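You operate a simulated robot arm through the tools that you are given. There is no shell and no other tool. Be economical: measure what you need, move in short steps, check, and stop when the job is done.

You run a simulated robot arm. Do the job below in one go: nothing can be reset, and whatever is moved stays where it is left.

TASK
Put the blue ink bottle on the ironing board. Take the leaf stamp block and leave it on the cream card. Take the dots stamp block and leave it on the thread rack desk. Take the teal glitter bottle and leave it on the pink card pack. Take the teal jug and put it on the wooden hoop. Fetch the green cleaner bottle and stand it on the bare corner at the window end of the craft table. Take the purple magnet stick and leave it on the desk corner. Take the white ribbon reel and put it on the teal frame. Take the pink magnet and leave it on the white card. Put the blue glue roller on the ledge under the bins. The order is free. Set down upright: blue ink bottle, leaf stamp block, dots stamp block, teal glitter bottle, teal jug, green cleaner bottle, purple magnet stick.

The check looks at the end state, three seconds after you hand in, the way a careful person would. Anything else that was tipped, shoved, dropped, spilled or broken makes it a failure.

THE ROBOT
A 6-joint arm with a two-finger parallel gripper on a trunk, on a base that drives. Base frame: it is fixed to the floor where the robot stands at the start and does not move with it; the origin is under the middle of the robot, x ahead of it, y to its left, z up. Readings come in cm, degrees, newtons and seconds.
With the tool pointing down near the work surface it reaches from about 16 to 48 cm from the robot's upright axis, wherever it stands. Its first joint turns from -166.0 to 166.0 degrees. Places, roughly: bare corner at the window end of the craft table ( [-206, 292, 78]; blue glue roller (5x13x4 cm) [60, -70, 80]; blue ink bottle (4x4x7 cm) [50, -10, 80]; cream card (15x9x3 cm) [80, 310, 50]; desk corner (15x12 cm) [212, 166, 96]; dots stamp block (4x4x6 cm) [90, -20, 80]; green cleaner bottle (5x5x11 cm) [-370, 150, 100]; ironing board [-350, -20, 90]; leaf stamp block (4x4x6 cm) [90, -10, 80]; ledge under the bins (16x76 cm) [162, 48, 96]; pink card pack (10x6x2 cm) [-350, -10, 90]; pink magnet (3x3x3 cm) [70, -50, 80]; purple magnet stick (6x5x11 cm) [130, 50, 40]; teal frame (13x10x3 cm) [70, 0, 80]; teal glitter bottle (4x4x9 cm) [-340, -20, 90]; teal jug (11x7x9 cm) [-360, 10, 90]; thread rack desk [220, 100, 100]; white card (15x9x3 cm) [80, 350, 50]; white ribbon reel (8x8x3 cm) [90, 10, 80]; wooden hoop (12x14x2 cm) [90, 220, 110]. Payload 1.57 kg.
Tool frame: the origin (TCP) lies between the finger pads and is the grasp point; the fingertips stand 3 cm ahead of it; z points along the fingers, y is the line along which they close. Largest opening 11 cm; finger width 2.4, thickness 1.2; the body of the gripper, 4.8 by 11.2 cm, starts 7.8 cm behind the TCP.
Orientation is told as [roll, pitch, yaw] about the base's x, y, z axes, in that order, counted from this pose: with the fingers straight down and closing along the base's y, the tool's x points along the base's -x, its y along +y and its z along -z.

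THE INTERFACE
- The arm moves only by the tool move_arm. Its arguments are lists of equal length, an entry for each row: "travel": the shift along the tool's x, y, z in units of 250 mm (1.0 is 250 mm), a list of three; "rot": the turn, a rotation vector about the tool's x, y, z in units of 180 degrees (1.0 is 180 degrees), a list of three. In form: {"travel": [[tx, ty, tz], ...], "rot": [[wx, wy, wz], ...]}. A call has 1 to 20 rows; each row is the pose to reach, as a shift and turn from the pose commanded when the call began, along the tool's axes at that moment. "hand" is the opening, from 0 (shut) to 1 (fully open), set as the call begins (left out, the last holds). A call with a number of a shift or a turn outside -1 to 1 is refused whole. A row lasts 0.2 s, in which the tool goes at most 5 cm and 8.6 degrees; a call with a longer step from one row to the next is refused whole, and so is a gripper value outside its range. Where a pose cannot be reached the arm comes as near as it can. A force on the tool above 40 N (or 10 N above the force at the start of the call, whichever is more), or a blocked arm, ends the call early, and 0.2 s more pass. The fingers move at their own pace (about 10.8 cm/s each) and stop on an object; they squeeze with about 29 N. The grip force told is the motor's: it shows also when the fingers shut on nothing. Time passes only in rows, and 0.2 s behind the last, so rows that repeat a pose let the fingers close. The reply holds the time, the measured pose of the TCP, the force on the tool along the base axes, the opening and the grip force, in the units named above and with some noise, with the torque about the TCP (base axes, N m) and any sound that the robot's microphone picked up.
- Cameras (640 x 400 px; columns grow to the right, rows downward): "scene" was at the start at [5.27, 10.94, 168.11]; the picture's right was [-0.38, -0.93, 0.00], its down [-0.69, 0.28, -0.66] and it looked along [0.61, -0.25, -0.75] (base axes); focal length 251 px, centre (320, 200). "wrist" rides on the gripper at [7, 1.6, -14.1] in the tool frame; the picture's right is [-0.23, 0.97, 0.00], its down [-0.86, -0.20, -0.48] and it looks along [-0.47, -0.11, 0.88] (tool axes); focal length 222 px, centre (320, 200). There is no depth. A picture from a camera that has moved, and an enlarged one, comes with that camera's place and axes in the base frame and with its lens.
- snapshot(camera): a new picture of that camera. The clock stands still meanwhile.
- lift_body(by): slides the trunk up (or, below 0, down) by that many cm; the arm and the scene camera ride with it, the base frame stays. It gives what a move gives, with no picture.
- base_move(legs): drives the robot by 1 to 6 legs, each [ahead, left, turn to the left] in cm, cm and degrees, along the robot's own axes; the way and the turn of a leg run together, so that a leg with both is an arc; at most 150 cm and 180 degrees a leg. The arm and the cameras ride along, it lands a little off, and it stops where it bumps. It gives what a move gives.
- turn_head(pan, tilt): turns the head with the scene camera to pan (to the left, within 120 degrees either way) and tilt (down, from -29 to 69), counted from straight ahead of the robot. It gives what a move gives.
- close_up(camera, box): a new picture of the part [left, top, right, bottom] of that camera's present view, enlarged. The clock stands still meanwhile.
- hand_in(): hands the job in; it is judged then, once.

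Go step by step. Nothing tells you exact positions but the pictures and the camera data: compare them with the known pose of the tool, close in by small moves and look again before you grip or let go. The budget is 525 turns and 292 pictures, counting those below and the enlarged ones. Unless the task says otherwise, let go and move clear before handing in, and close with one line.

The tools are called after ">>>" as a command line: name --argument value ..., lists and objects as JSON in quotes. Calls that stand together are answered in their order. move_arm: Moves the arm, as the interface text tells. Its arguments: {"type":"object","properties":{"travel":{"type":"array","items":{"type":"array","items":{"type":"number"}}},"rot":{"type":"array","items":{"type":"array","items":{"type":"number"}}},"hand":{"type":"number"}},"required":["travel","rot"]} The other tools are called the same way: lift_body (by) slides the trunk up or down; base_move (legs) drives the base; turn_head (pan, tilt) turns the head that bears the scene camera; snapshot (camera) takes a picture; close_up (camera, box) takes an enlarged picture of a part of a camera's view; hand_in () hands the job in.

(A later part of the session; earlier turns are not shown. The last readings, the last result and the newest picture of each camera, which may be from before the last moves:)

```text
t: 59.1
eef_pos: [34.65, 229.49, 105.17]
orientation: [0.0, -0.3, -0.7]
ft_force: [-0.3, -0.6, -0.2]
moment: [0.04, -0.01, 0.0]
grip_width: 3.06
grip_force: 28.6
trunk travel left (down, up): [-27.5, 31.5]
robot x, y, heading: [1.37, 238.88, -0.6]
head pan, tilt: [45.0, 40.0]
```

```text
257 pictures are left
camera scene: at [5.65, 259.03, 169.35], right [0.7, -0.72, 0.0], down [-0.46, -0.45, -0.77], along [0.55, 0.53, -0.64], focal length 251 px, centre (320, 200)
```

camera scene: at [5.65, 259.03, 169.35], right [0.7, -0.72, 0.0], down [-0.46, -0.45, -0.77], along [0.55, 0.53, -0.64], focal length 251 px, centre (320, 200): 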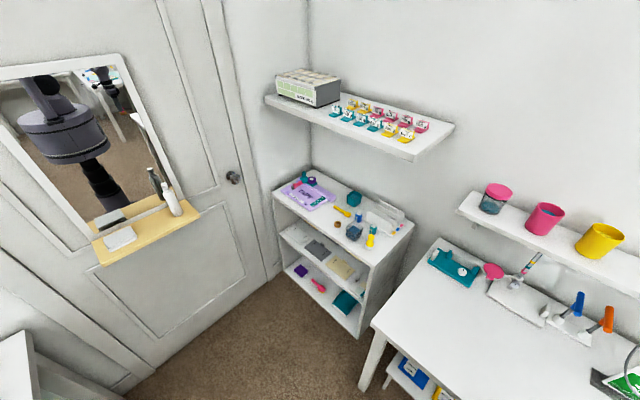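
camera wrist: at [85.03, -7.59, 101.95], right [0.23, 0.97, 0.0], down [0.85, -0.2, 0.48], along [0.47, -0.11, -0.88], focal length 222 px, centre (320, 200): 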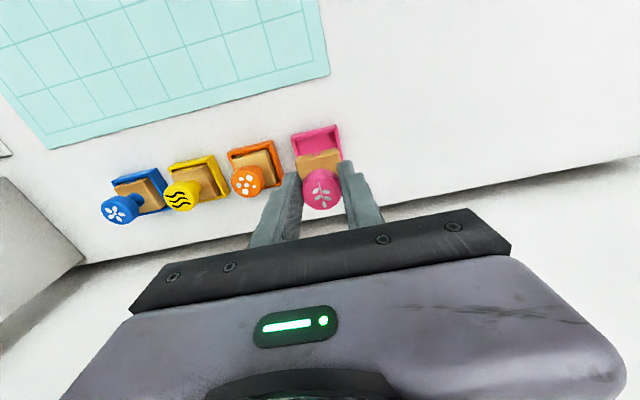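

The cream card lies on a roofed middle shelf, so the stamp must go in with a tilted gripper. I will set the stamp on the bare side-table edge near (56, 243) and regrip it tilted.

>>> base_move --legs '[[10, 0, 0.7]]'

>>> move_arm --travel '[[-0.1, 0.1, 0], [-0.2, 0.2, 0.0], [-0.3, 0.3, 0.0], [-0.4, 0.4, 0.0], [-0.44, 0.52, 0.0], [-0.44, 0.52, 0.1], [-0.44, 0.52, 0.25], [-0.44, 0.52, 0.4], [-0.44, 0.52, 0.4]]' --rot '[[0, 0, 0], [0, 0, 0], [0, 0, 0], [0, 0, 0], [0, 0, 0], [0, 0, 0], [0, 0, 0], [0, 0, 0], [0, 0, 0]]'

>>> turn_head --pan 0 --tilt 50

>>> snapshot --camera "scene"

>>> snapshot --camera "wrist"

```text
t: 60.2
eef_pos: [45.05, 229.75, 105.13]
orientation: [0.0, -0.2, 0.0]
ft_force: [0.0, 0.2, -0.5]
moment: [0.04, 0.07, 0.0]
grip_width: 3.06
grip_force: 29.2
trunk travel left (down, up): [-27.5, 31.5]
robot x, y, heading: [11.05, 239.04, -0.1]
head pan, tilt: [45.0, 40.0]
```

```text
t: 62.2
eef_pos: [55.93, 242.81, 95.06]
orientation: [0.1, -0.3, 0.0]
ft_force: [-0.2, -0.6, -0.7]
moment: [0.0, 0.0, 0.0]
grip_width: 3.06
grip_force: 29.4
trunk travel left (down, up): [-27.5, 31.5]
robot x, y, heading: [11.43, 238.87, 0.3]
head pan, tilt: [45.0, 40.0]
```

```text
t: 63.4
eef_pos: [56.14, 242.86, 95.23]
orientation: [0.0, -0.4, 0.0]
ft_force: [0.7, 0.3, -0.4]
moment: [-0.01, 0.0, 0.01]
grip_width: 3.08
grip_force: 28.4
trunk travel left (down, up): [-27.5, 31.5]
robot x, y, heading: [11.34, 239.1, 0.0]
head pan, tilt: [0.0, 50.0]
```

```text
256 pictures are left
camera scene: at [17.08, 253.01, 167.93], right [0.0, -1.0, 0.0], down [-0.77, 0.0, -0.64], along [0.64, 0.0, -0.77], focal length 251 px, centre (320, 200)
```

scene: 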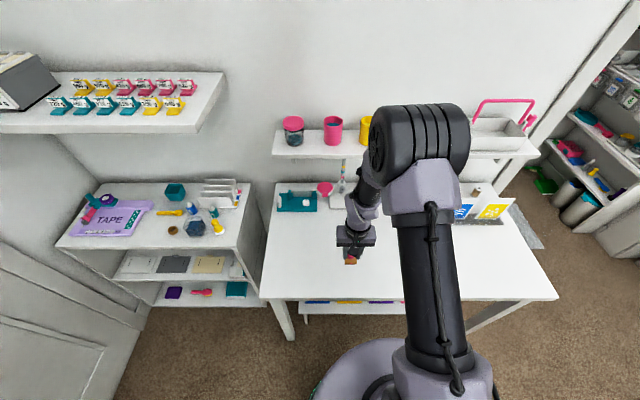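

```text
255 pictures are left
camera wrist: at [48.91, 244.52, 109.28], right [0.23, 0.97, 0.0], down [0.85, -0.2, 0.48], along [0.47, -0.11, -0.88], focal length 222 px, centre (320, 200)
```

wrist: 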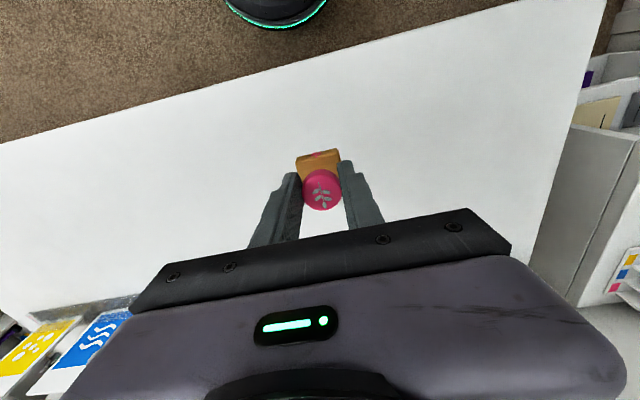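

The stamp hovers over the bare table edge. I lower it gently until it touches.

>>> move_arm --travel '[[0, 0, 0.12], [0, 0, 0.24], [0, 0, 0.34], [0, 0, 0.37], [0, 0, 0.39], [0, 0, 0.41]]' --rot '[[0, 0, 0], [0, 0, 0], [0, 0, 0], [0, 0, 0], [0, 0, 0], [0, 0, 0]]'

```text
t: 64.8
eef_pos: [56.0, 242.92, 85.19]
orientation: [-0.1, -0.5, 0.0]
ft_force: [1.4, 8.4, 24.3]
moment: [0.15, -0.19, 0.04]
grip_width: 3.1
grip_force: 28.7
trunk travel left (down, up): [-27.5, 31.5]
robot x, y, heading: [11.75, 239.26, 0.2]
head pan, tilt: [0.0, 50.0]
```

Contact made (table z≈79). I relieve, open, rise and then tilt the gripper 60° forward behind the stamp.

>>> move_arm --travel '[[0, 0, -0.012], [0, 0, -0.012]]' --rot '[[0, 0, 0], [0, 0, 0]]'

>>> move_arm --travel '[[0, 0, 0], [0, 0, 0], [0, 0, -0.1], [0, 0, -0.24], [0, 0, -0.4]]' --rot '[[0, 0, 0], [0, 0, 0], [0, 0, 0], [0, 0, 0], [0, 0, 0]]' --hand 0.5

>>> snapshot --camera "wrist"

>>> move_arm --travel '[[0.08, 0, 0], [0.16, 0, 0.0], [0.24, 0, 0], [0.32, 0, 0], [0.4, 0, 0], [0.45, 0, 0], [0.5, 0, 0], [0.5, 0, 0]]' --rot '[[0, -0.042, 0], [0, -0.084, 0], [0, -0.126, 0], [0, -0.168, 0], [0, -0.21, 0], [0, -0.252, 0], [0, -0.294, 0], [0, -0.333, 0]]'

>>> snapshot --camera "wrist"

```text
t: 65.3
eef_pos: [56.0, 242.79, 85.27]
orientation: [0.0, -0.2, 0.0]
ft_force: [1.0, -0.1, -0.8]
moment: [-0.03, 0.01, -0.01]
grip_width: 3.06
grip_force: 28.9
trunk travel left (down, up): [-27.5, 31.5]
robot x, y, heading: [11.0, 239.34, -0.1]
head pan, tilt: [0.0, 50.0]
```

```text
t: 66.5
eef_pos: [55.86, 242.78, 95.64]
orientation: [0.0, -0.4, 0.1]
ft_force: [-0.1, 0.4, 1.2]
moment: [0.0, -0.02, 0.01]
grip_width: 5.49
grip_force: 0.1
trunk travel left (down, up): [-27.5, 31.5]
robot x, y, heading: [11.28, 238.83, 0.1]
head pan, tilt: [0.0, 50.0]
```

```text
254 pictures are left
camera wrist: at [48.89, 244.47, 109.73], right [0.23, 0.97, 0.0], down [0.85, -0.2, 0.48], along [0.47, -0.11, -0.88], focal length 222 px, centre (320, 200)
```

wrist: 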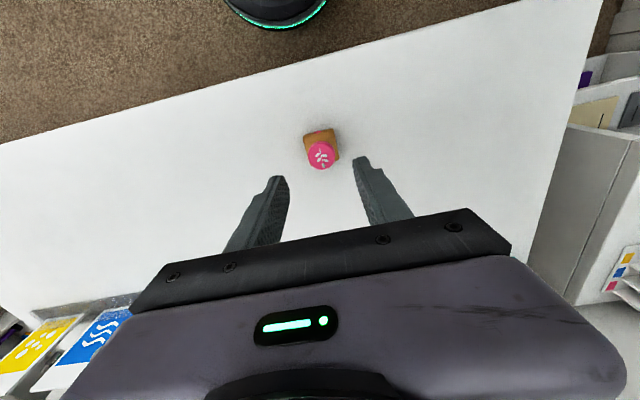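

```text
t: 68.2
eef_pos: [54.81, 247.28, 93.48]
orientation: [17.0, -68.8, -15.1]
ft_force: [0.1, -0.1, 0.1]
moment: [0.0, 0.05, 0.02]
grip_width: 5.5
grip_force: 0.1
out of reach, approached as far as the arm can: row 4, 5, 6, 7, 8
trunk travel left (down, up): [-27.5, 31.5]
robot x, y, heading: [11.61, 238.96, 0.1]
head pan, tilt: [0.0, 50.0]
stopped in row 8: the arm was blocked; the commanded pose is now the measured one
```

```text
253 pictures are left
camera wrist: at [39.01, 248.9, 92.11], right [0.07, 0.95, 0.31], down [-0.15, -0.3, 0.94], along [0.99, -0.11, 0.12], focal length 222 px, centre (320, 200)
```

wrist: 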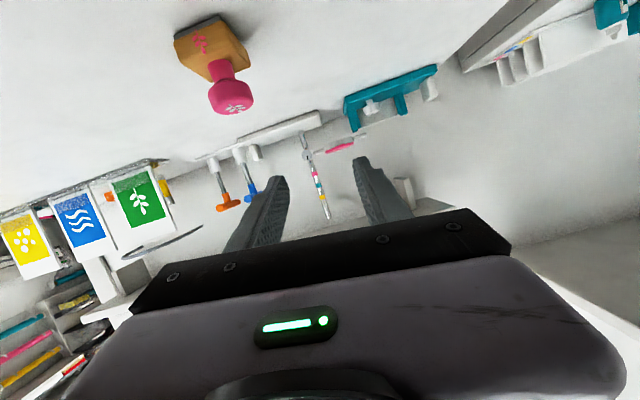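

The arm can't tilt that close to itself, so it ended skewed, but clear of the stamp. I drive back 12 cm and fix the orientation.

>>> base_move --legs '[[-14, 0, 0]]'

>>> move_arm --travel '[[0, 0, 0], [0, 0, 0], [0, 0, 0]]' --rot '[[0.0092, 0.0266, -0.0143], [0.0184, 0.0533, -0.0286], [0.0184, 0.0533, -0.0286]]'

>>> snapshot --camera "wrist"

```text
t: 69.6
eef_pos: [40.66, 247.23, 93.56]
orientation: [16.8, -68.9, -15.2]
ft_force: [-0.4, -0.5, -0.3]
moment: [-0.01, -0.01, 0.03]
grip_width: 5.5
grip_force: 0.1
trunk travel left (down, up): [-27.5, 31.5]
robot x, y, heading: [-2.82, 239.21, -0.2]
head pan, tilt: [0.0, 50.0]
```

```text
t: 70.4
eef_pos: [40.69, 247.34, 93.61]
orientation: [-0.1, -59.9, 0.0]
ft_force: [-0.2, 0.6, -0.1]
moment: [0.0, 0.01, -0.01]
grip_width: 5.49
grip_force: 0.1
trunk travel left (down, up): [-27.5, 31.5]
robot x, y, heading: [-2.62, 238.97, -0.2]
head pan, tilt: [0.0, 50.0]
```

```text
252 pictures are left
camera wrist: at [25.02, 248.97, 94.62], right [0.12, 0.97, 0.2], down [0.01, -0.2, 0.98], along [0.99, -0.11, -0.04], focal length 222 px, centre (320, 200)
```

wrist: 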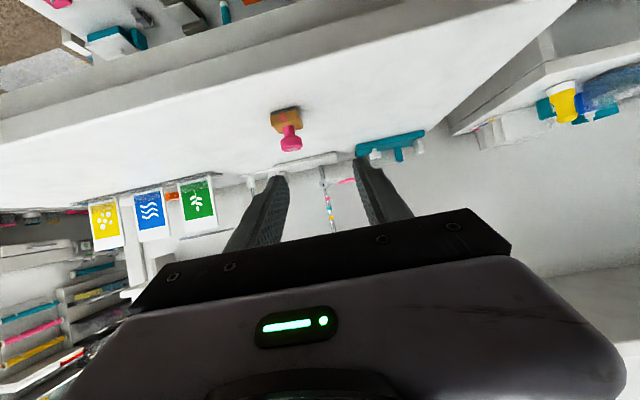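

The gripper is now cleanly tilted 60° and the stamp handle reads (56, 242.9, 84.4). I move to a standoff in line with it.

>>> move_arm --travel '[[0.003, -0.044, 0.08], [0.006, -0.088, 0.16], [0.01, -0.132, 0.24], [0.013, -0.176, 0.34], [0.013, -0.176, 0.34]]' --rot '[[0, 0, 0], [0, 0, 0], [0, 0, 0], [0, 0, 0], [0, 0, 0]]'

>>> snapshot --camera "wrist"

```text
t: 71.6
eef_pos: [47.92, 242.74, 88.97]
orientation: [-0.1, -59.9, -0.1]
ft_force: [0.9, -0.2, -1.0]
moment: [0.01, 0.01, -0.03]
grip_width: 5.52
grip_force: 0.0
trunk travel left (down, up): [-27.5, 31.5]
robot x, y, heading: [-2.47, 239.31, -0.2]
head pan, tilt: [0.0, 50.0]
```

```text
251 pictures are left
camera wrist: at [32.12, 244.57, 90.09], right [0.12, 0.97, 0.2], down [0.01, -0.2, 0.98], along [0.99, -0.11, -0.04], focal length 222 px, centre (320, 200)
```

wrist: 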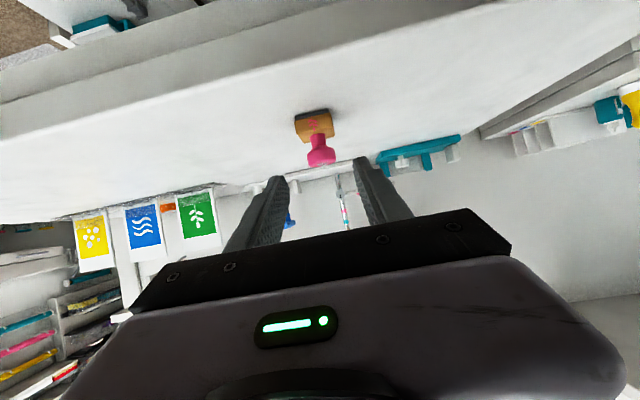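

Aligned. I advance along the tool axis to the handle and close.

>>> move_arm --travel '[[0, 0.01, 0.1], [0, 0.01, 0.2], [0, 0.01, 0.26], [0, 0.01, 0.3], [0, 0.01, 0.3]]' --rot '[[0, 0, 0], [0, 0, 0], [0, 0, 0], [0, 0, 0], [0, 0, 0]]'

>>> snapshot --camera "wrist"

```text
t: 72.8
eef_pos: [54.33, 243.01, 85.21]
orientation: [-0.1, -60.0, -0.1]
ft_force: [-0.9, 0.1, -0.6]
moment: [0.0, 0.04, 0.0]
grip_width: 5.51
grip_force: 0.1
trunk travel left (down, up): [-27.5, 31.5]
robot x, y, heading: [-2.66, 238.96, -0.1]
head pan, tilt: [0.0, 50.0]
```

```text
250 pictures are left
camera wrist: at [38.59, 244.69, 86.25], right [0.12, 0.97, 0.2], down [0.01, -0.2, 0.98], along [0.99, -0.11, -0.04], focal length 222 px, centre (320, 200)
```

wrist: 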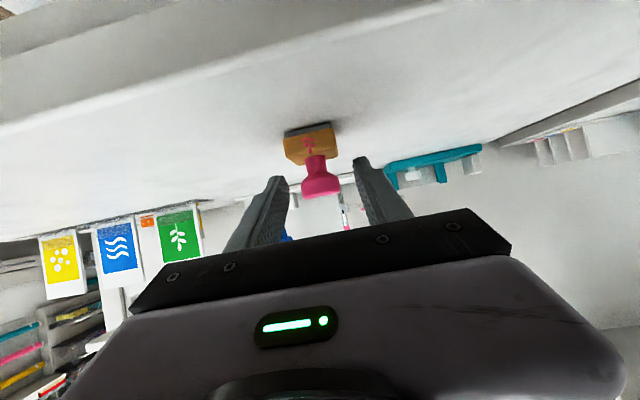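

The handle sits between the tips; I close and lift straight up.

>>> move_arm --travel '[[0, 0, 0], [0, 0, 0], [0, 0, 0], [0, 0, 0]]' --rot '[[0, 0, 0], [0, 0, 0], [0, 0, 0], [0, 0, 0]]' --hand 0

>>> move_arm --travel '[[-0.07, 0, -0.04], [-0.139, 0, -0.08], [-0.277, 0, -0.16]]' --rot '[[0, 0, 0], [0, 0, 0], [0, 0, 0]]'

>>> snapshot --camera "wrist"

```text
t: 73.8
eef_pos: [54.3, 243.02, 85.11]
orientation: [-0.2, -59.9, 0.0]
ft_force: [0.6, 1.0, 0.7]
moment: [0.06, -0.04, 0.03]
grip_width: 3.02
grip_force: 28.8
trunk travel left (down, up): [-27.5, 31.5]
robot x, y, heading: [-2.44, 238.97, -0.1]
head pan, tilt: [0.0, 50.0]
```

```text
t: 74.6
eef_pos: [54.26, 242.95, 93.24]
orientation: [-0.1, -59.9, -0.1]
ft_force: [-0.2, 0.1, 0.1]
moment: [-0.02, 0.01, 0.03]
grip_width: 3.06
grip_force: 29.2
trunk travel left (down, up): [-27.5, 31.5]
robot x, y, heading: [-2.47, 239.1, 0.0]
head pan, tilt: [0.0, 50.0]
```

```text
249 pictures are left
camera wrist: at [38.52, 244.69, 94.33], right [0.12, 0.97, 0.2], down [0.01, -0.2, 0.98], along [0.99, -0.11, -0.04], focal length 222 px, centre (320, 200)
```

wrist: 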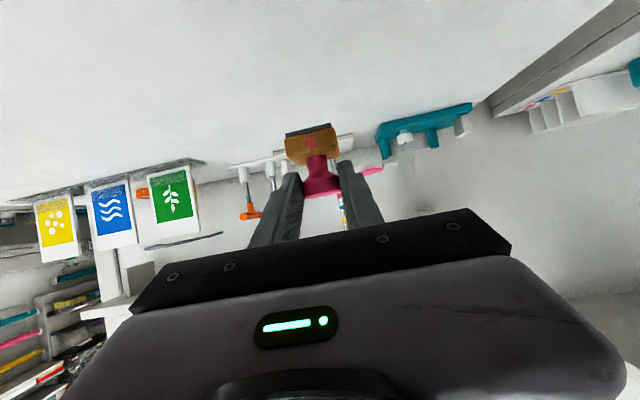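

The stamp is held upright with the tilted grip. I strafe left to stand before the shelf unit and look.

>>> base_move --legs '[[-10, 0, 0], [0, 66, 0]]'

>>> turn_head --pan 0 --tilt 40

>>> snapshot --camera "scene"

>>> snapshot --camera "wrist"

```text
t: 78.9
eef_pos: [44.07, 307.98, 93.24]
orientation: [0.0, -59.9, 0.5]
ft_force: [-0.3, -0.2, -0.6]
moment: [-0.02, 0.03, -0.01]
grip_width: 3.07
grip_force: 28.7
trunk travel left (down, up): [-27.5, 31.5]
robot x, y, heading: [-12.58, 303.6, 0.4]
head pan, tilt: [0.0, 50.0]
```

```text
t: 79.6
eef_pos: [44.04, 308.08, 93.18]
orientation: [-0.1, -59.9, 0.6]
ft_force: [-0.1, 0.0, -0.2]
moment: [0.02, 0.03, 0.01]
grip_width: 3.05
grip_force: 28.8
trunk travel left (down, up): [-27.5, 31.5]
robot x, y, heading: [-12.92, 303.7, 0.7]
head pan, tilt: [0.0, 40.0]
```

```text
248 pictures are left
camera scene: at [-6.48, 317.5, 169.34], right [0.01, -1.0, 0.0], down [-0.64, -0.01, -0.77], along [0.77, 0.01, -0.64], focal length 251 px, centre (320, 200)
```

scene: 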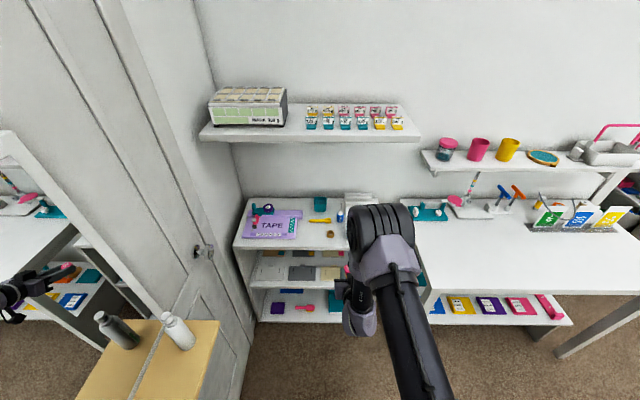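

```text
247 pictures are left
camera wrist: at [28.31, 309.63, 94.29], right [0.1, 0.97, 0.2], down [0.02, -0.2, 0.98], along [0.99, -0.1, -0.04], focal length 222 px, centre (320, 200)
```

wrist: 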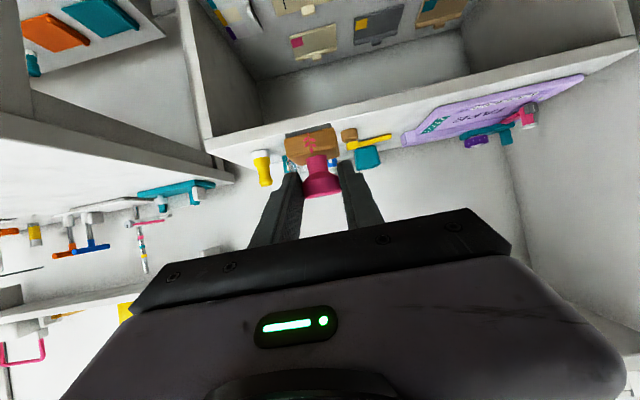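

I enlarge the shelf region in both cameras.

>>> close_up --camera "scene" --box '[230, 190, 390, 330]'

>>> close_up --camera "wrist" --box '[180, 0, 500, 200]'

```text
2.86 times, centred on (310, 260) of scene
camera zoom: at [-6.48, 317.5, 169.34], right [0.01, -1.0, 0.0], down [-0.64, -0.01, -0.77], along [0.77, 0.01, -0.64], focal length 718 px, centre (349, 29)
```

zoom: 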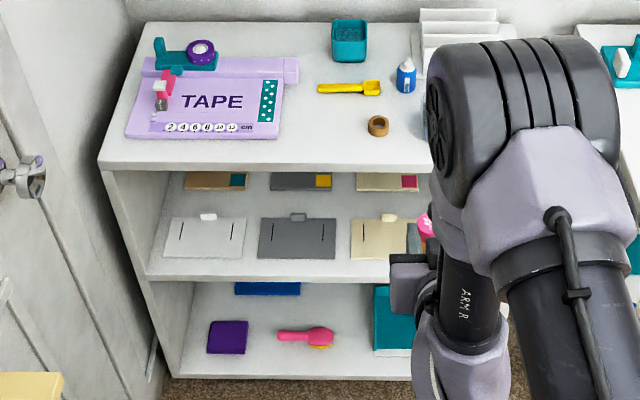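

```text
2.00 times, centred on (340, 100) of wrist
camera zoom: at [28.31, 309.63, 94.29], right [0.1, 0.97, 0.2], down [0.02, -0.2, 0.98], along [0.99, -0.1, -0.04], focal length 444 px, centre (280, 400)
```

zoom: 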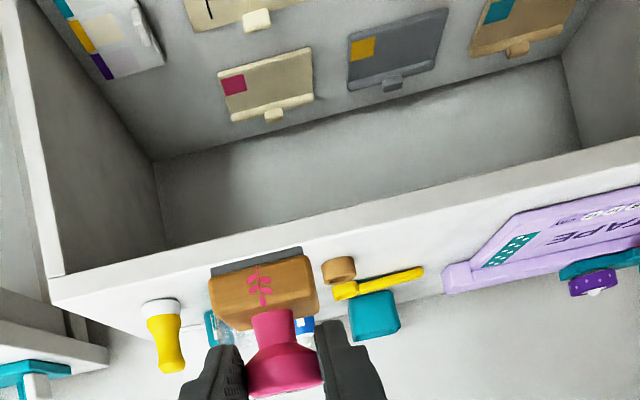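

The front cream card is at about (75, 311, 48). I lower the trunk so the gripper can look into the shelf.

>>> lift_body --by -27

>>> snapshot --camera "wrist"

>>> snapshot --camera "scene"

```text
t: 82.4
eef_pos: [44.24, 308.03, 66.19]
orientation: [-0.2, -59.9, 0.6]
ft_force: [0.3, 0.3, -0.6]
moment: [-0.01, 0.03, 0.03]
grip_width: 3.06
grip_force: 29.0
trunk travel left (down, up): [-0.5, 58.5]
robot x, y, heading: [-13.03, 303.23, 0.6]
head pan, tilt: [0.0, 40.0]
```

```text
244 pictures are left
camera wrist: at [28.3, 309.63, 67.3], right [0.1, 0.97, 0.2], down [0.02, -0.2, 0.98], along [0.99, -0.1, -0.04], focal length 222 px, centre (320, 200)
```

wrist: 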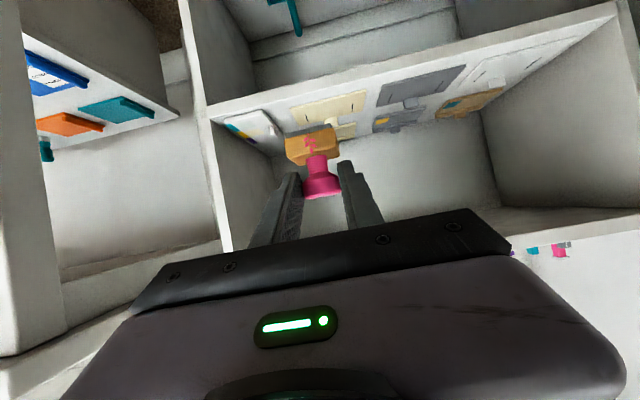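

```text
243 pictures are left
camera scene: at [-6.48, 317.5, 142.36], right [0.01, -1.0, 0.0], down [-0.64, -0.01, -0.77], along [0.77, 0.01, -0.64], focal length 251 px, centre (320, 200)
```

scene: 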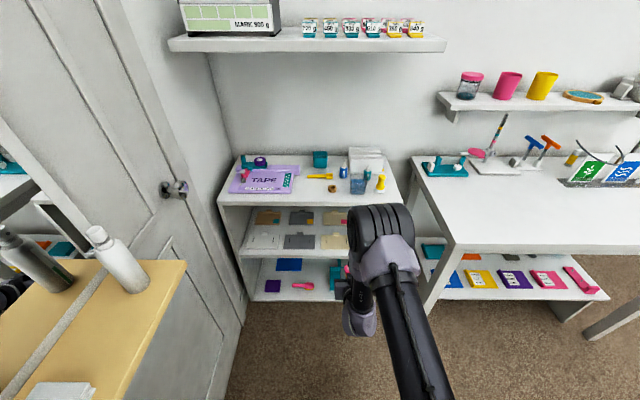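

>>> close_up --camera "wrist" --box '[200, 40, 440, 190]'

>>> close_up --camera "scene" --box '[210, 140, 370, 310]'

```text
2.67 times, centred on (320, 115) of wrist
camera zoom: at [28.3, 309.63, 67.3], right [0.1, 0.97, 0.2], down [0.02, -0.2, 0.98], along [0.99, -0.1, -0.04], focal length 592 px, centre (320, 427)
```

zoom: 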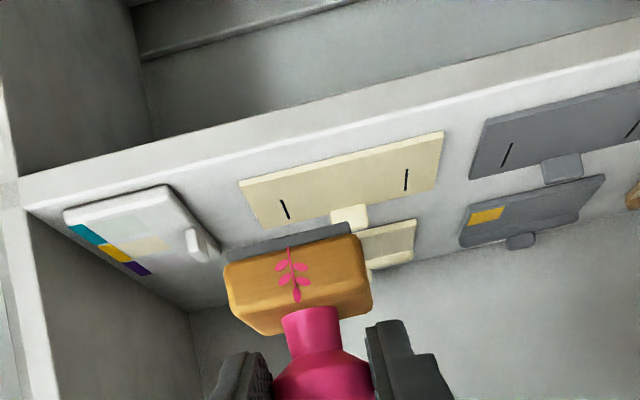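

```text
2.35 times, centred on (290, 225) of scene
camera zoom: at [-6.48, 317.5, 142.36], right [0.01, -1.0, 0.0], down [-0.64, -0.01, -0.77], along [0.77, 0.01, -0.64], focal length 591 px, centre (391, 141)
```

zoom: 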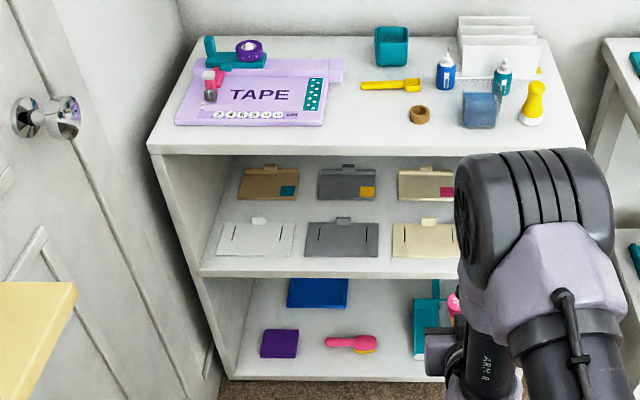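

Card centre is (75, 310.6), top z≈47.4. I lower the arm to z≈57 in front, then drive straight in.

>>> move_arm --travel '[[0.08, 0.025, 0.046], [0.16, 0.05, 0.092], [0.24, 0.075, 0.138], [0.319, 0.1, 0.184], [0.319, 0.1, 0.184]]' --rot '[[0, 0, 0], [0, 0, 0], [0, 0, 0], [0, 0, 0], [0, 0, 0]]'

>>> base_move --legs '[[20, 0, -0.6]]'

>>> snapshot --camera "wrist"

>>> snapshot --camera "scene"

```text
t: 83.6
eef_pos: [43.98, 310.52, 57.01]
orientation: [-0.1, -59.8, 0.6]
ft_force: [0.0, 0.0, -0.4]
moment: [0.03, 0.03, -0.01]
grip_width: 3.03
grip_force: 29.4
trunk travel left (down, up): [-0.5, 58.5]
robot x, y, heading: [-13.27, 303.3, 0.5]
head pan, tilt: [0.0, 40.0]
```

```text
t: 85.2
eef_pos: [63.76, 309.87, 56.93]
orientation: [-0.1, -59.9, -0.1]
ft_force: [-0.4, -0.4, -0.2]
moment: [-0.02, -0.01, -0.01]
grip_width: 3.03
grip_force: 29.0
trunk travel left (down, up): [-0.5, 58.5]
robot x, y, heading: [7.06, 303.95, -0.2]
head pan, tilt: [0.0, 40.0]
```

```text
240 pictures are left
camera wrist: at [47.97, 311.63, 58.06], right [0.12, 0.97, 0.2], down [0.01, -0.2, 0.98], along [0.99, -0.11, -0.04], focal length 222 px, centre (320, 200)
```

wrist: 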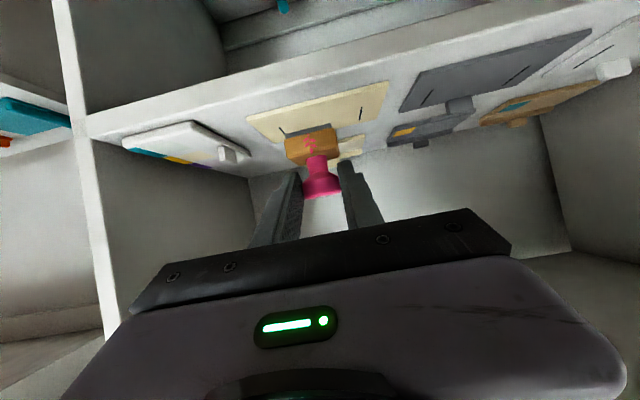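

```text
239 pictures are left
camera scene: at [13.38, 317.51, 142.35], right [0.0, -1.0, 0.0], down [-0.64, 0.0, -0.77], along [0.77, 0.0, -0.64], focal length 251 px, centre (320, 200)
```

scene: 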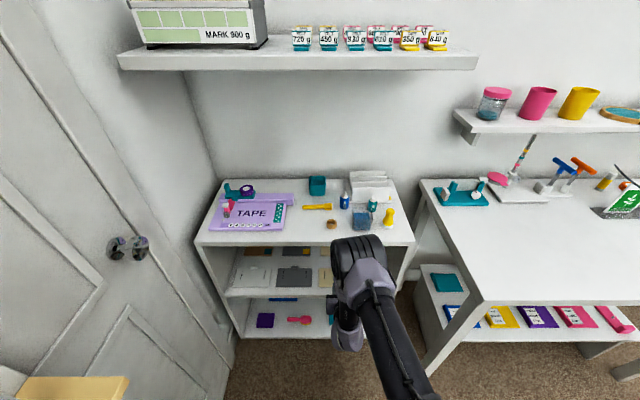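

I drive 9 cm further so the stamp is over the card.

>>> base_move --legs '[[9, 0.8, 0.2]]'

>>> snapshot --camera "wrist"

>>> snapshot --camera "scene"

```text
t: 86.3
eef_pos: [72.66, 310.98, 57.06]
orientation: [-0.1, -59.9, 0.1]
ft_force: [0.0, 0.3, -1.1]
moment: [0.0, 0.0, 0.0]
grip_width: 3.05
grip_force: 29.0
trunk travel left (down, up): [-0.5, 58.5]
robot x, y, heading: [15.81, 304.29, -0.2]
head pan, tilt: [0.0, 40.0]
```

```text
238 pictures are left
camera wrist: at [56.86, 312.56, 58.06], right [0.11, 0.97, 0.2], down [0.01, -0.2, 0.98], along [0.99, -0.11, -0.04], focal length 222 px, centre (320, 200)
```

wrist: 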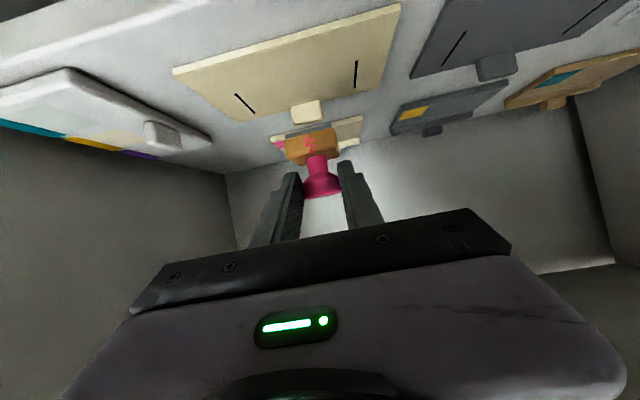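

```text
237 pictures are left
camera scene: at [22.24, 318.33, 142.35], right [0.0, -1.0, 0.0], down [-0.64, 0.0, -0.77], along [0.77, 0.0, -0.64], focal length 251 px, centre (320, 200)
```

scene: 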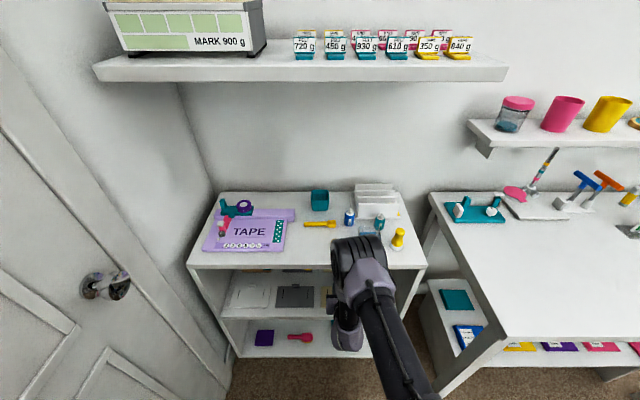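

The stamp is centred over the card. I lower straight down until contact.

>>> move_arm --travel '[[0.035, 0, 0.02], [0.07, 0, 0.04], [0.095, 0, 0.055], [0.111, 0, 0.064], [0.125, 0, 0.072], [0.139, 0, 0.08], [0.153, 0, 0.088]]' --rot '[[0, 0, 0], [0, 0, 0], [0, 0, 0], [0, 0, 0], [0, 0, 0], [0, 0, 0], [0, 0, 0]]'

>>> snapshot --camera "wrist"

```text
t: 87.9
eef_pos: [72.69, 310.99, 52.6]
orientation: [0.0, -60.0, 0.1]
ft_force: [-2.2, -0.3, 7.3]
moment: [-0.03, -0.04, -0.02]
grip_width: 3.02
grip_force: 28.8
trunk travel left (down, up): [-0.5, 58.5]
robot x, y, heading: [15.14, 304.46, 0.2]
head pan, tilt: [0.0, 40.0]
```

```text
236 pictures are left
camera wrist: at [56.9, 312.59, 53.67], right [0.11, 0.97, 0.2], down [0.01, -0.2, 0.98], along [0.99, -0.11, -0.04], focal length 222 px, centre (320, 200)
```

wrist: 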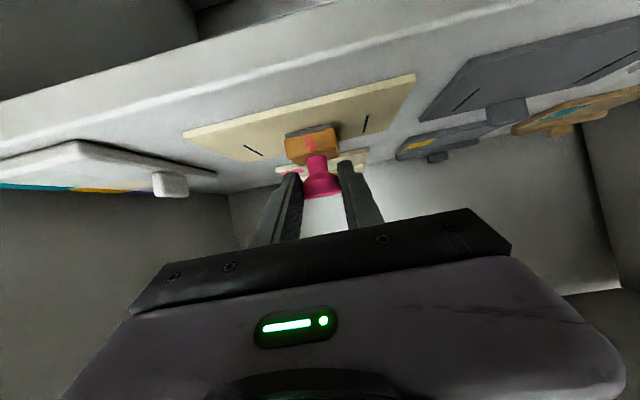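

Light contact; I open and withdraw along the tool axis, then back the base out.

>>> move_arm --travel '[[0, 0, 0], [0, 0, 0], [0, 0, 0], [0, 0, -0.08], [0, 0, -0.16], [0, 0, -0.24]]' --rot '[[0, 0, 0], [0, 0, 0], [0, 0, 0], [0, 0, 0], [0, 0, 0], [0, 0, 0]]' --hand 0.5

>>> snapshot --camera "wrist"

>>> base_move --legs '[[-20, 0, 0]]'

>>> close_up --camera "wrist" --box '[200, 50, 440, 200]'

```text
t: 89.3
eef_pos: [67.5, 310.96, 55.57]
orientation: [0.0, -60.1, 0.1]
ft_force: [0.2, -0.6, -0.3]
moment: [0.02, 0.0, 0.0]
grip_width: 5.51
grip_force: 0.0
trunk travel left (down, up): [-0.5, 58.5]
robot x, y, heading: [15.8, 304.66, -0.1]
head pan, tilt: [0.0, 40.0]
```

```text
235 pictures are left
camera wrist: at [51.8, 312.63, 56.61], right [0.11, 0.97, 0.2], down [0.01, -0.2, 0.98], along [0.99, -0.11, -0.04], focal length 222 px, centre (320, 200)
```

wrist: 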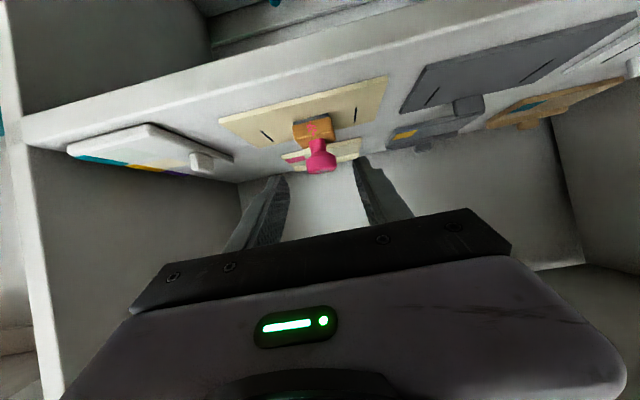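

```text
t: 90.9
eef_pos: [47.67, 310.97, 55.47]
orientation: [-0.1, -59.9, 0.2]
ft_force: [-0.4, 1.3, -0.1]
moment: [0.0, -0.02, 0.03]
grip_width: 5.51
grip_force: 0.1
trunk travel left (down, up): [-0.5, 58.5]
robot x, y, heading: [-3.98, 304.15, 0.1]
head pan, tilt: [0.0, 40.0]
```

```text
2.67 times, centred on (320, 125) of wrist
camera zoom: at [31.86, 312.64, 56.58], right [0.11, 0.97, 0.2], down [0.02, -0.2, 0.98], along [0.99, -0.11, -0.04], focal length 592 px, centre (320, 400)
```

zoom: 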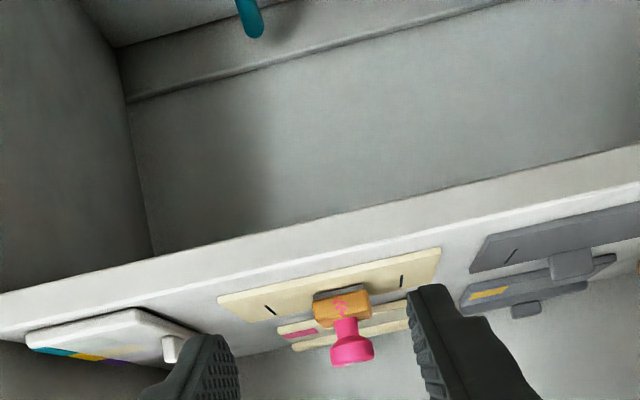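

Leaf stamp stands on the cream card. Next: fetch the pink magnet from the first table; I raise the trunk and drive back.

>>> lift_body --by 27

>>> move_arm --travel '[[-0.16, 0, -0.09], [-0.32, 0, -0.18], [-0.48, 0, -0.27]]' --rot '[[0, 0, 0], [0, 0, 0], [0, 0, 0]]'

>>> base_move --legs '[[-12, 0, 0], [0, -150, 0], [0, -150, 0], [0, -32, 0]]'

>>> turn_head --pan -10 --tilt 45

>>> snapshot --camera "scene"

```text
t: 93.6
eef_pos: [47.57, 311.06, 82.48]
orientation: [-0.1, -59.9, 0.2]
ft_force: [0.1, 0.0, -0.4]
moment: [0.03, 0.02, -0.03]
grip_width: 5.49
grip_force: 0.1
trunk travel left (down, up): [-27.5, 31.5]
robot x, y, heading: [-3.78, 304.17, 0.2]
head pan, tilt: [0.0, 40.0]
```

```text
t: 94.4
eef_pos: [47.76, 310.93, 96.56]
orientation: [-0.2, -59.8, 0.2]
ft_force: [0.5, 0.4, -0.4]
moment: [0.04, 0.02, -0.01]
grip_width: 5.5
grip_force: 0.0
trunk travel left (down, up): [-27.5, 31.5]
robot x, y, heading: [-4.42, 304.36, 0.1]
head pan, tilt: [0.0, 40.0]
```

```text
t: 111.4
eef_pos: [32.92, -20.99, 96.31]
orientation: [0.0, -59.9, -1.4]
ft_force: [0.3, -0.2, -0.1]
moment: [0.04, -0.01, -0.01]
grip_width: 5.5
grip_force: 0.0
trunk travel left (down, up): [-27.5, 31.5]
robot x, y, heading: [-19.52, -26.09, -1.1]
head pan, tilt: [0.0, 40.0]
```

```text
t: 112.1
eef_pos: [32.9, -20.94, 96.43]
orientation: [-0.2, -59.9, -1.3]
ft_force: [-0.6, 1.2, 0.2]
moment: [-0.04, -0.01, -0.02]
grip_width: 5.52
grip_force: 0.0
trunk travel left (down, up): [-27.5, 31.5]
robot x, y, heading: [-19.62, -26.27, -1.1]
head pan, tilt: [-10.0, 45.0]
```

```text
233 pictures are left
camera scene: at [-12.88, -13.85, 168.62], right [-0.2, -0.98, 0.0], down [-0.69, 0.14, -0.71], along [0.69, -0.14, -0.71], focal length 251 px, centre (320, 200)
```

scene: 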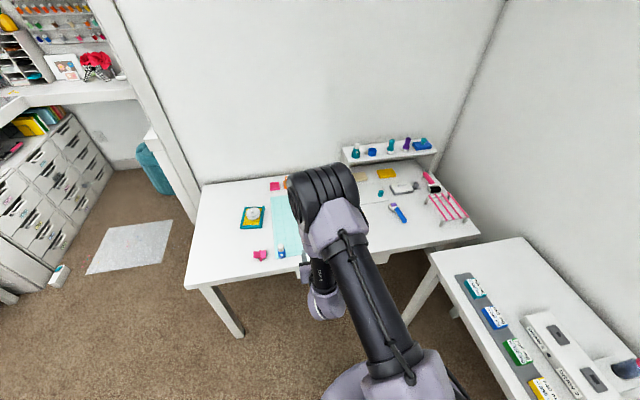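

I move closer to bring the magnet area within reach.

>>> base_move --legs '[[30, -11, 1.2]]'

>>> snapshot --camera "wrist"

>>> turn_head --pan -25 --tilt 50

>>> snapshot --camera "scene"

```text
t: 114.3
eef_pos: [63.14, -31.37, 96.38]
orientation: [0.0, -59.9, -0.5]
ft_force: [-0.2, 0.0, 0.1]
moment: [-0.01, 0.0, -0.01]
grip_width: 5.49
grip_force: 0.1
trunk travel left (down, up): [-27.5, 31.5]
robot x, y, heading: [10.52, -37.41, -0.3]
head pan, tilt: [-10.0, 45.0]
```

```text
232 pictures are left
camera wrist: at [47.41, -29.49, 97.46], right [0.12, 0.97, 0.2], down [0.01, -0.2, 0.98], along [0.99, -0.12, -0.04], focal length 222 px, centre (320, 200)
```

wrist: 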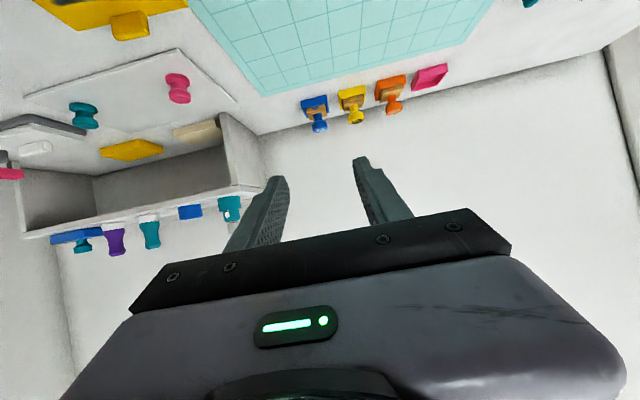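

```text
t: 115.0
eef_pos: [63.03, -31.3, 96.45]
orientation: [-0.1, -59.9, -0.3]
ft_force: [0.0, 0.0, 0.3]
moment: [0.03, 0.02, 0.0]
grip_width: 5.51
grip_force: 0.0
trunk travel left (down, up): [-27.5, 31.5]
robot x, y, heading: [11.29, -37.67, -0.5]
head pan, tilt: [-25.0, 50.0]
```

```text
231 pictures are left
camera scene: at [16.15, -26.75, 167.93], right [-0.43, -0.9, 0.0], down [-0.69, 0.33, -0.64], along [0.58, -0.28, -0.77], focal length 251 px, centre (320, 200)
```

scene: 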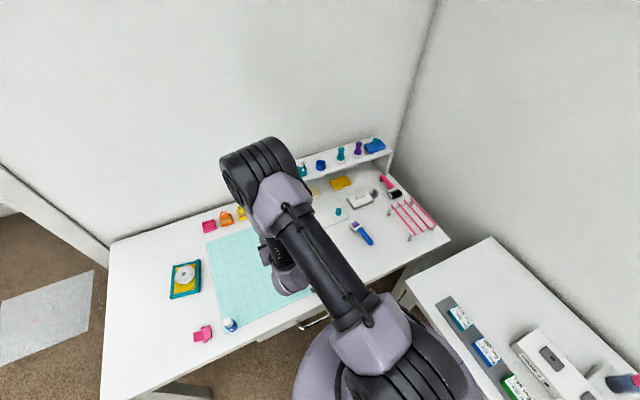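

The pink magnet is a spool standing at about (74.5, -48.6). I move to a standoff in line with it.

>>> move_arm --travel '[[0.0, -0.17, 0.0], [0.0, -0.34, 0.0], [0.0, -0.51, 0], [0.0, -0.69, 0], [0.13, -0.69, 0.11], [0.26, -0.69, 0.22], [0.39, -0.69, 0.328], [0.39, -0.69, 0.328]]' --rot '[[0, 0, 0], [0, 0, 0], [0, 0, 0], [0, 0, 0], [0, 0, 0], [0, 0, 0], [0, 0, 0], [0, 0, 0]]'

>>> snapshot --camera "wrist"

```text
t: 116.8
eef_pos: [65.2, -48.46, 83.95]
orientation: [0.0, -59.8, -0.4]
ft_force: [-0.9, -0.5, 1.1]
moment: [0.0, 0.03, -0.04]
grip_width: 5.52
grip_force: 0.0
trunk travel left (down, up): [-27.5, 31.5]
robot x, y, heading: [11.12, -37.5, -0.5]
head pan, tilt: [-25.0, 50.0]
```

```text
230 pictures are left
camera wrist: at [49.44, -46.65, 85.0], right [0.12, 0.97, 0.2], down [0.01, -0.2, 0.98], along [0.99, -0.12, -0.04], focal length 222 px, centre (320, 200)
```

wrist: 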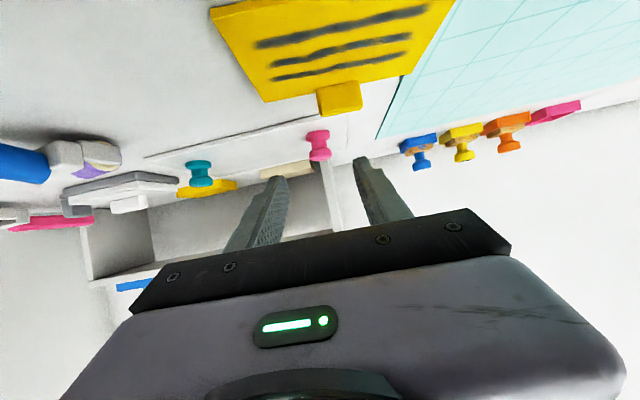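

Lined up. I advance to the magnet.

>>> move_arm --travel '[[0, 0, 0.1], [0, 0, 0.2], [0, 0, 0.28], [0, 0, 0.35], [0, 0, 0.35]]' --rot '[[0, 0, 0], [0, 0, 0], [0, 0, 0], [0, 0, 0], [0, 0, 0]]'

>>> snapshot --camera "wrist"

```text
t: 118.0
eef_pos: [72.63, -48.67, 79.56]
orientation: [-0.2, -60.0, -0.4]
ft_force: [0.2, 0.6, -0.2]
moment: [0.0, 0.01, 0.0]
grip_width: 5.51
grip_force: 0.0
trunk travel left (down, up): [-27.5, 31.5]
robot x, y, heading: [11.23, -37.32, -0.6]
head pan, tilt: [-25.0, 50.0]
```

```text
229 pictures are left
camera wrist: at [56.91, -46.82, 80.59], right [0.12, 0.97, 0.2], down [0.01, -0.2, 0.98], along [0.99, -0.12, -0.04], focal length 222 px, centre (320, 200)
```

wrist: 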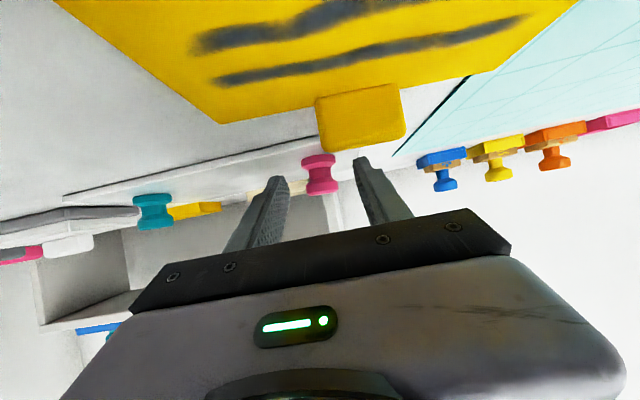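

I nudge 0.9 cm further, close and lift.

>>> move_arm --travel '[[-0.004, 0, 0.035], [-0.004, 0, 0.035]]' --rot '[[0, 0, 0], [0, 0, 0]]'

>>> move_arm --travel '[[0, 0, 0], [0, 0, 0], [0, 0, 0], [0, 0, 0]]' --rot '[[0, 0, 0], [0, 0, 0], [0, 0, 0], [0, 0, 0]]' --hand 0

>>> move_arm --travel '[[-0.07, 0, -0.04], [-0.208, 0, -0.12], [-0.346, 0, -0.2], [-0.48, 0, -0.28]]' --rot '[[0, 0, 0], [0, 0, 0], [0, 0, 0], [0, 0, 0]]'

>>> snapshot --camera "wrist"

```text
t: 118.6
eef_pos: [73.41, -48.73, 79.05]
orientation: [-0.1, -59.9, -0.3]
ft_force: [-5.0, 0.8, 6.4]
moment: [0.16, 0.0, 0.19]
grip_width: 5.5
grip_force: 0.1
trunk travel left (down, up): [-27.5, 31.5]
robot x, y, heading: [11.36, -37.37, -0.4]
head pan, tilt: [-25.0, 50.0]
```

```text
t: 119.6
eef_pos: [73.49, -48.8, 79.16]
orientation: [-0.1, -60.0, -0.4]
ft_force: [1.9, 2.4, 6.8]
moment: [0.2, -0.13, 0.02]
grip_width: 2.59
grip_force: 29.4
trunk travel left (down, up): [-27.5, 31.5]
robot x, y, heading: [11.31, -37.63, -0.5]
head pan, tilt: [-25.0, 50.0]
```

```text
t: 120.6
eef_pos: [73.31, -48.88, 93.14]
orientation: [-0.2, -59.9, -0.5]
ft_force: [0.0, 0.5, -0.5]
moment: [-0.01, 0.03, -0.02]
grip_width: 2.62
grip_force: 29.0
trunk travel left (down, up): [-27.5, 31.5]
robot x, y, heading: [11.11, -37.4, -0.3]
head pan, tilt: [-25.0, 50.0]
```

```text
228 pictures are left
camera wrist: at [57.62, -46.92, 94.25], right [0.12, 0.97, 0.2], down [0.01, -0.2, 0.98], along [0.99, -0.12, -0.04], focal length 222 px, centre (320, 200)
```

wrist: 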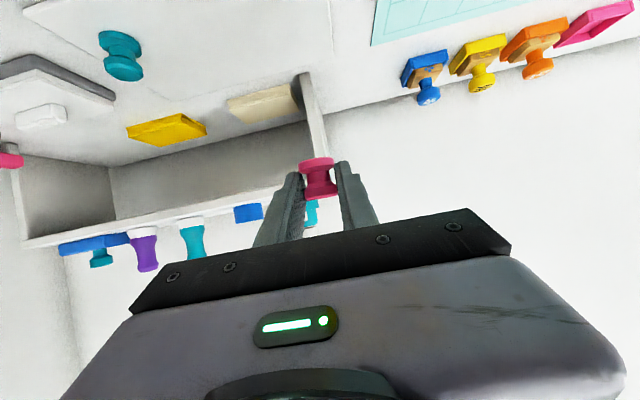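

The magnet is held upright. I retract, back off, and strafe toward the shelf unit again, stopping short of the door tray at (25, 345, 99).

>>> move_arm --travel '[[0.034, 0.08, -0.12], [0.068, 0.16, -0.24], [0.102, 0.24, -0.36], [0.136, 0.32, -0.476]]' --rot '[[0, 0, 0], [0, 0, 0], [0, 0, 0], [0, 0, 0]]'

>>> base_move --legs '[[-28, 0, 0.4], [0, 150, 0], [0, 150, 0], [0, 46, 0]]'

>>> turn_head --pan 15 --tilt 40

>>> snapshot --camera "scene"

```text
t: 121.6
eef_pos: [61.68, -40.29, 96.03]
orientation: [-0.1, -59.9, -0.4]
ft_force: [0.8, 0.1, -0.4]
moment: [-0.03, 0.0, -0.02]
grip_width: 2.58
grip_force: 28.5
trunk travel left (down, up): [-27.5, 31.5]
robot x, y, heading: [11.67, -37.29, -0.6]
head pan, tilt: [-25.0, 50.0]
```

```text
t: 139.8
eef_pos: [38.35, 300.2, 95.97]
orientation: [-0.2, -59.9, -2.3]
ft_force: [0.8, 0.5, 0.5]
moment: [-0.01, -0.01, 0.0]
grip_width: 2.61
grip_force: 29.6
trunk travel left (down, up): [-27.5, 31.5]
robot x, y, heading: [-11.99, 305.14, -2.5]
head pan, tilt: [-25.0, 50.0]
```

```text
t: 140.9
eef_pos: [38.34, 300.19, 96.04]
orientation: [-0.1, -60.0, -2.4]
ft_force: [-0.2, -1.0, -0.1]
moment: [0.02, -0.03, 0.01]
grip_width: 2.61
grip_force: 28.8
trunk travel left (down, up): [-27.5, 31.5]
robot x, y, heading: [-11.81, 305.16, -2.3]
head pan, tilt: [15.0, 40.0]
```

```text
227 pictures are left
camera scene: at [-5.24, 320.91, 169.35], right [0.22, -0.98, 0.0], down [-0.63, -0.14, -0.77], along [0.75, 0.17, -0.64], focal length 251 px, centre (320, 200)
```

scene: 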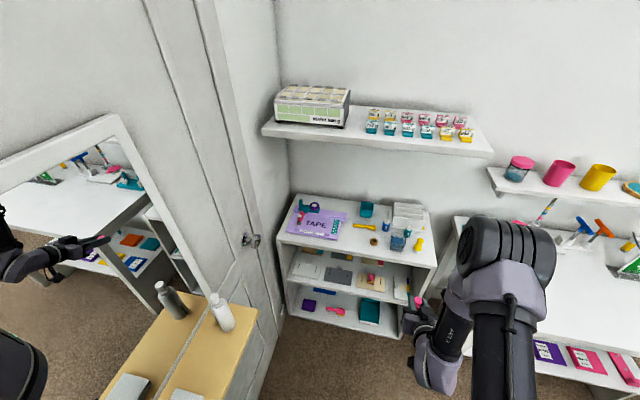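

I square up the heading, go ahead a bit, and lower the trunk.

>>> base_move --legs '[[0, 0, 2.4], [16, 2, 0]]'

>>> lift_body --by -27

>>> move_arm --travel '[[0.06, 0.16, -0.01], [0.12, 0.32, -0.02], [0.18, 0.48, -0.03], [0.24, 0.64, -0.04], [0.3, 0.8, -0.05], [0.35, 0.96, -0.06], [0.35, 0.96, -0.06]]' --rot '[[0, 0, 0], [0, 0, 0], [0, 0, 0], [0, 0, 0], [0, 0, 0], [0, 0, 0], [0, 0, 0]]'

>>> snapshot --camera "wrist"

>>> snapshot --camera "scene"

```text
t: 142.7
eef_pos: [54.19, 304.47, 95.97]
orientation: [-0.1, -59.7, 0.0]
ft_force: [-0.1, 0.2, -0.3]
moment: [-0.04, 0.01, 0.04]
grip_width: 2.6
grip_force: 29.1
trunk travel left (down, up): [-27.5, 31.5]
robot x, y, heading: [3.41, 307.06, -0.1]
head pan, tilt: [15.0, 40.0]
```

```text
t: 145.4
eef_pos: [54.01, 304.36, 68.98]
orientation: [-0.1, -60.0, 0.0]
ft_force: [-0.1, 1.0, -0.5]
moment: [-0.01, -0.01, -0.01]
grip_width: 2.59
grip_force: 29.2
trunk travel left (down, up): [-0.5, 58.5]
robot x, y, heading: [3.41, 307.23, 0.1]
head pan, tilt: [15.0, 40.0]
```

```text
t: 147.0
eef_pos: [48.42, 328.81, 62.18]
orientation: [-0.1, -60.0, 0.1]
ft_force: [0.5, 0.4, 0.2]
moment: [-0.01, 0.01, -0.03]
grip_width: 2.61
grip_force: 29.4
trunk travel left (down, up): [-0.5, 58.5]
robot x, y, heading: [3.74, 307.24, -0.1]
head pan, tilt: [15.0, 40.0]
```

```text
226 pictures are left
camera wrist: at [32.74, 330.44, 63.19], right [0.11, 0.97, 0.2], down [0.01, -0.2, 0.98], along [0.99, -0.11, -0.04], focal length 222 px, centre (320, 200)
```

wrist: 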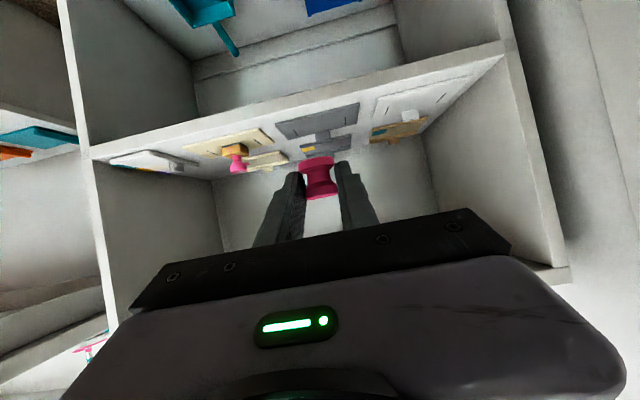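

```text
225 pictures are left
camera scene: at [9.6, 323.23, 142.35], right [0.26, -0.97, 0.0], down [-0.62, -0.17, -0.77], along [0.74, 0.2, -0.64], focal length 251 px, centre (320, 200)
```

scene: 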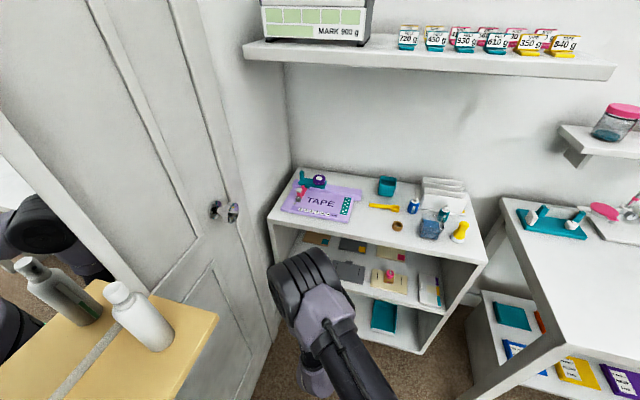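

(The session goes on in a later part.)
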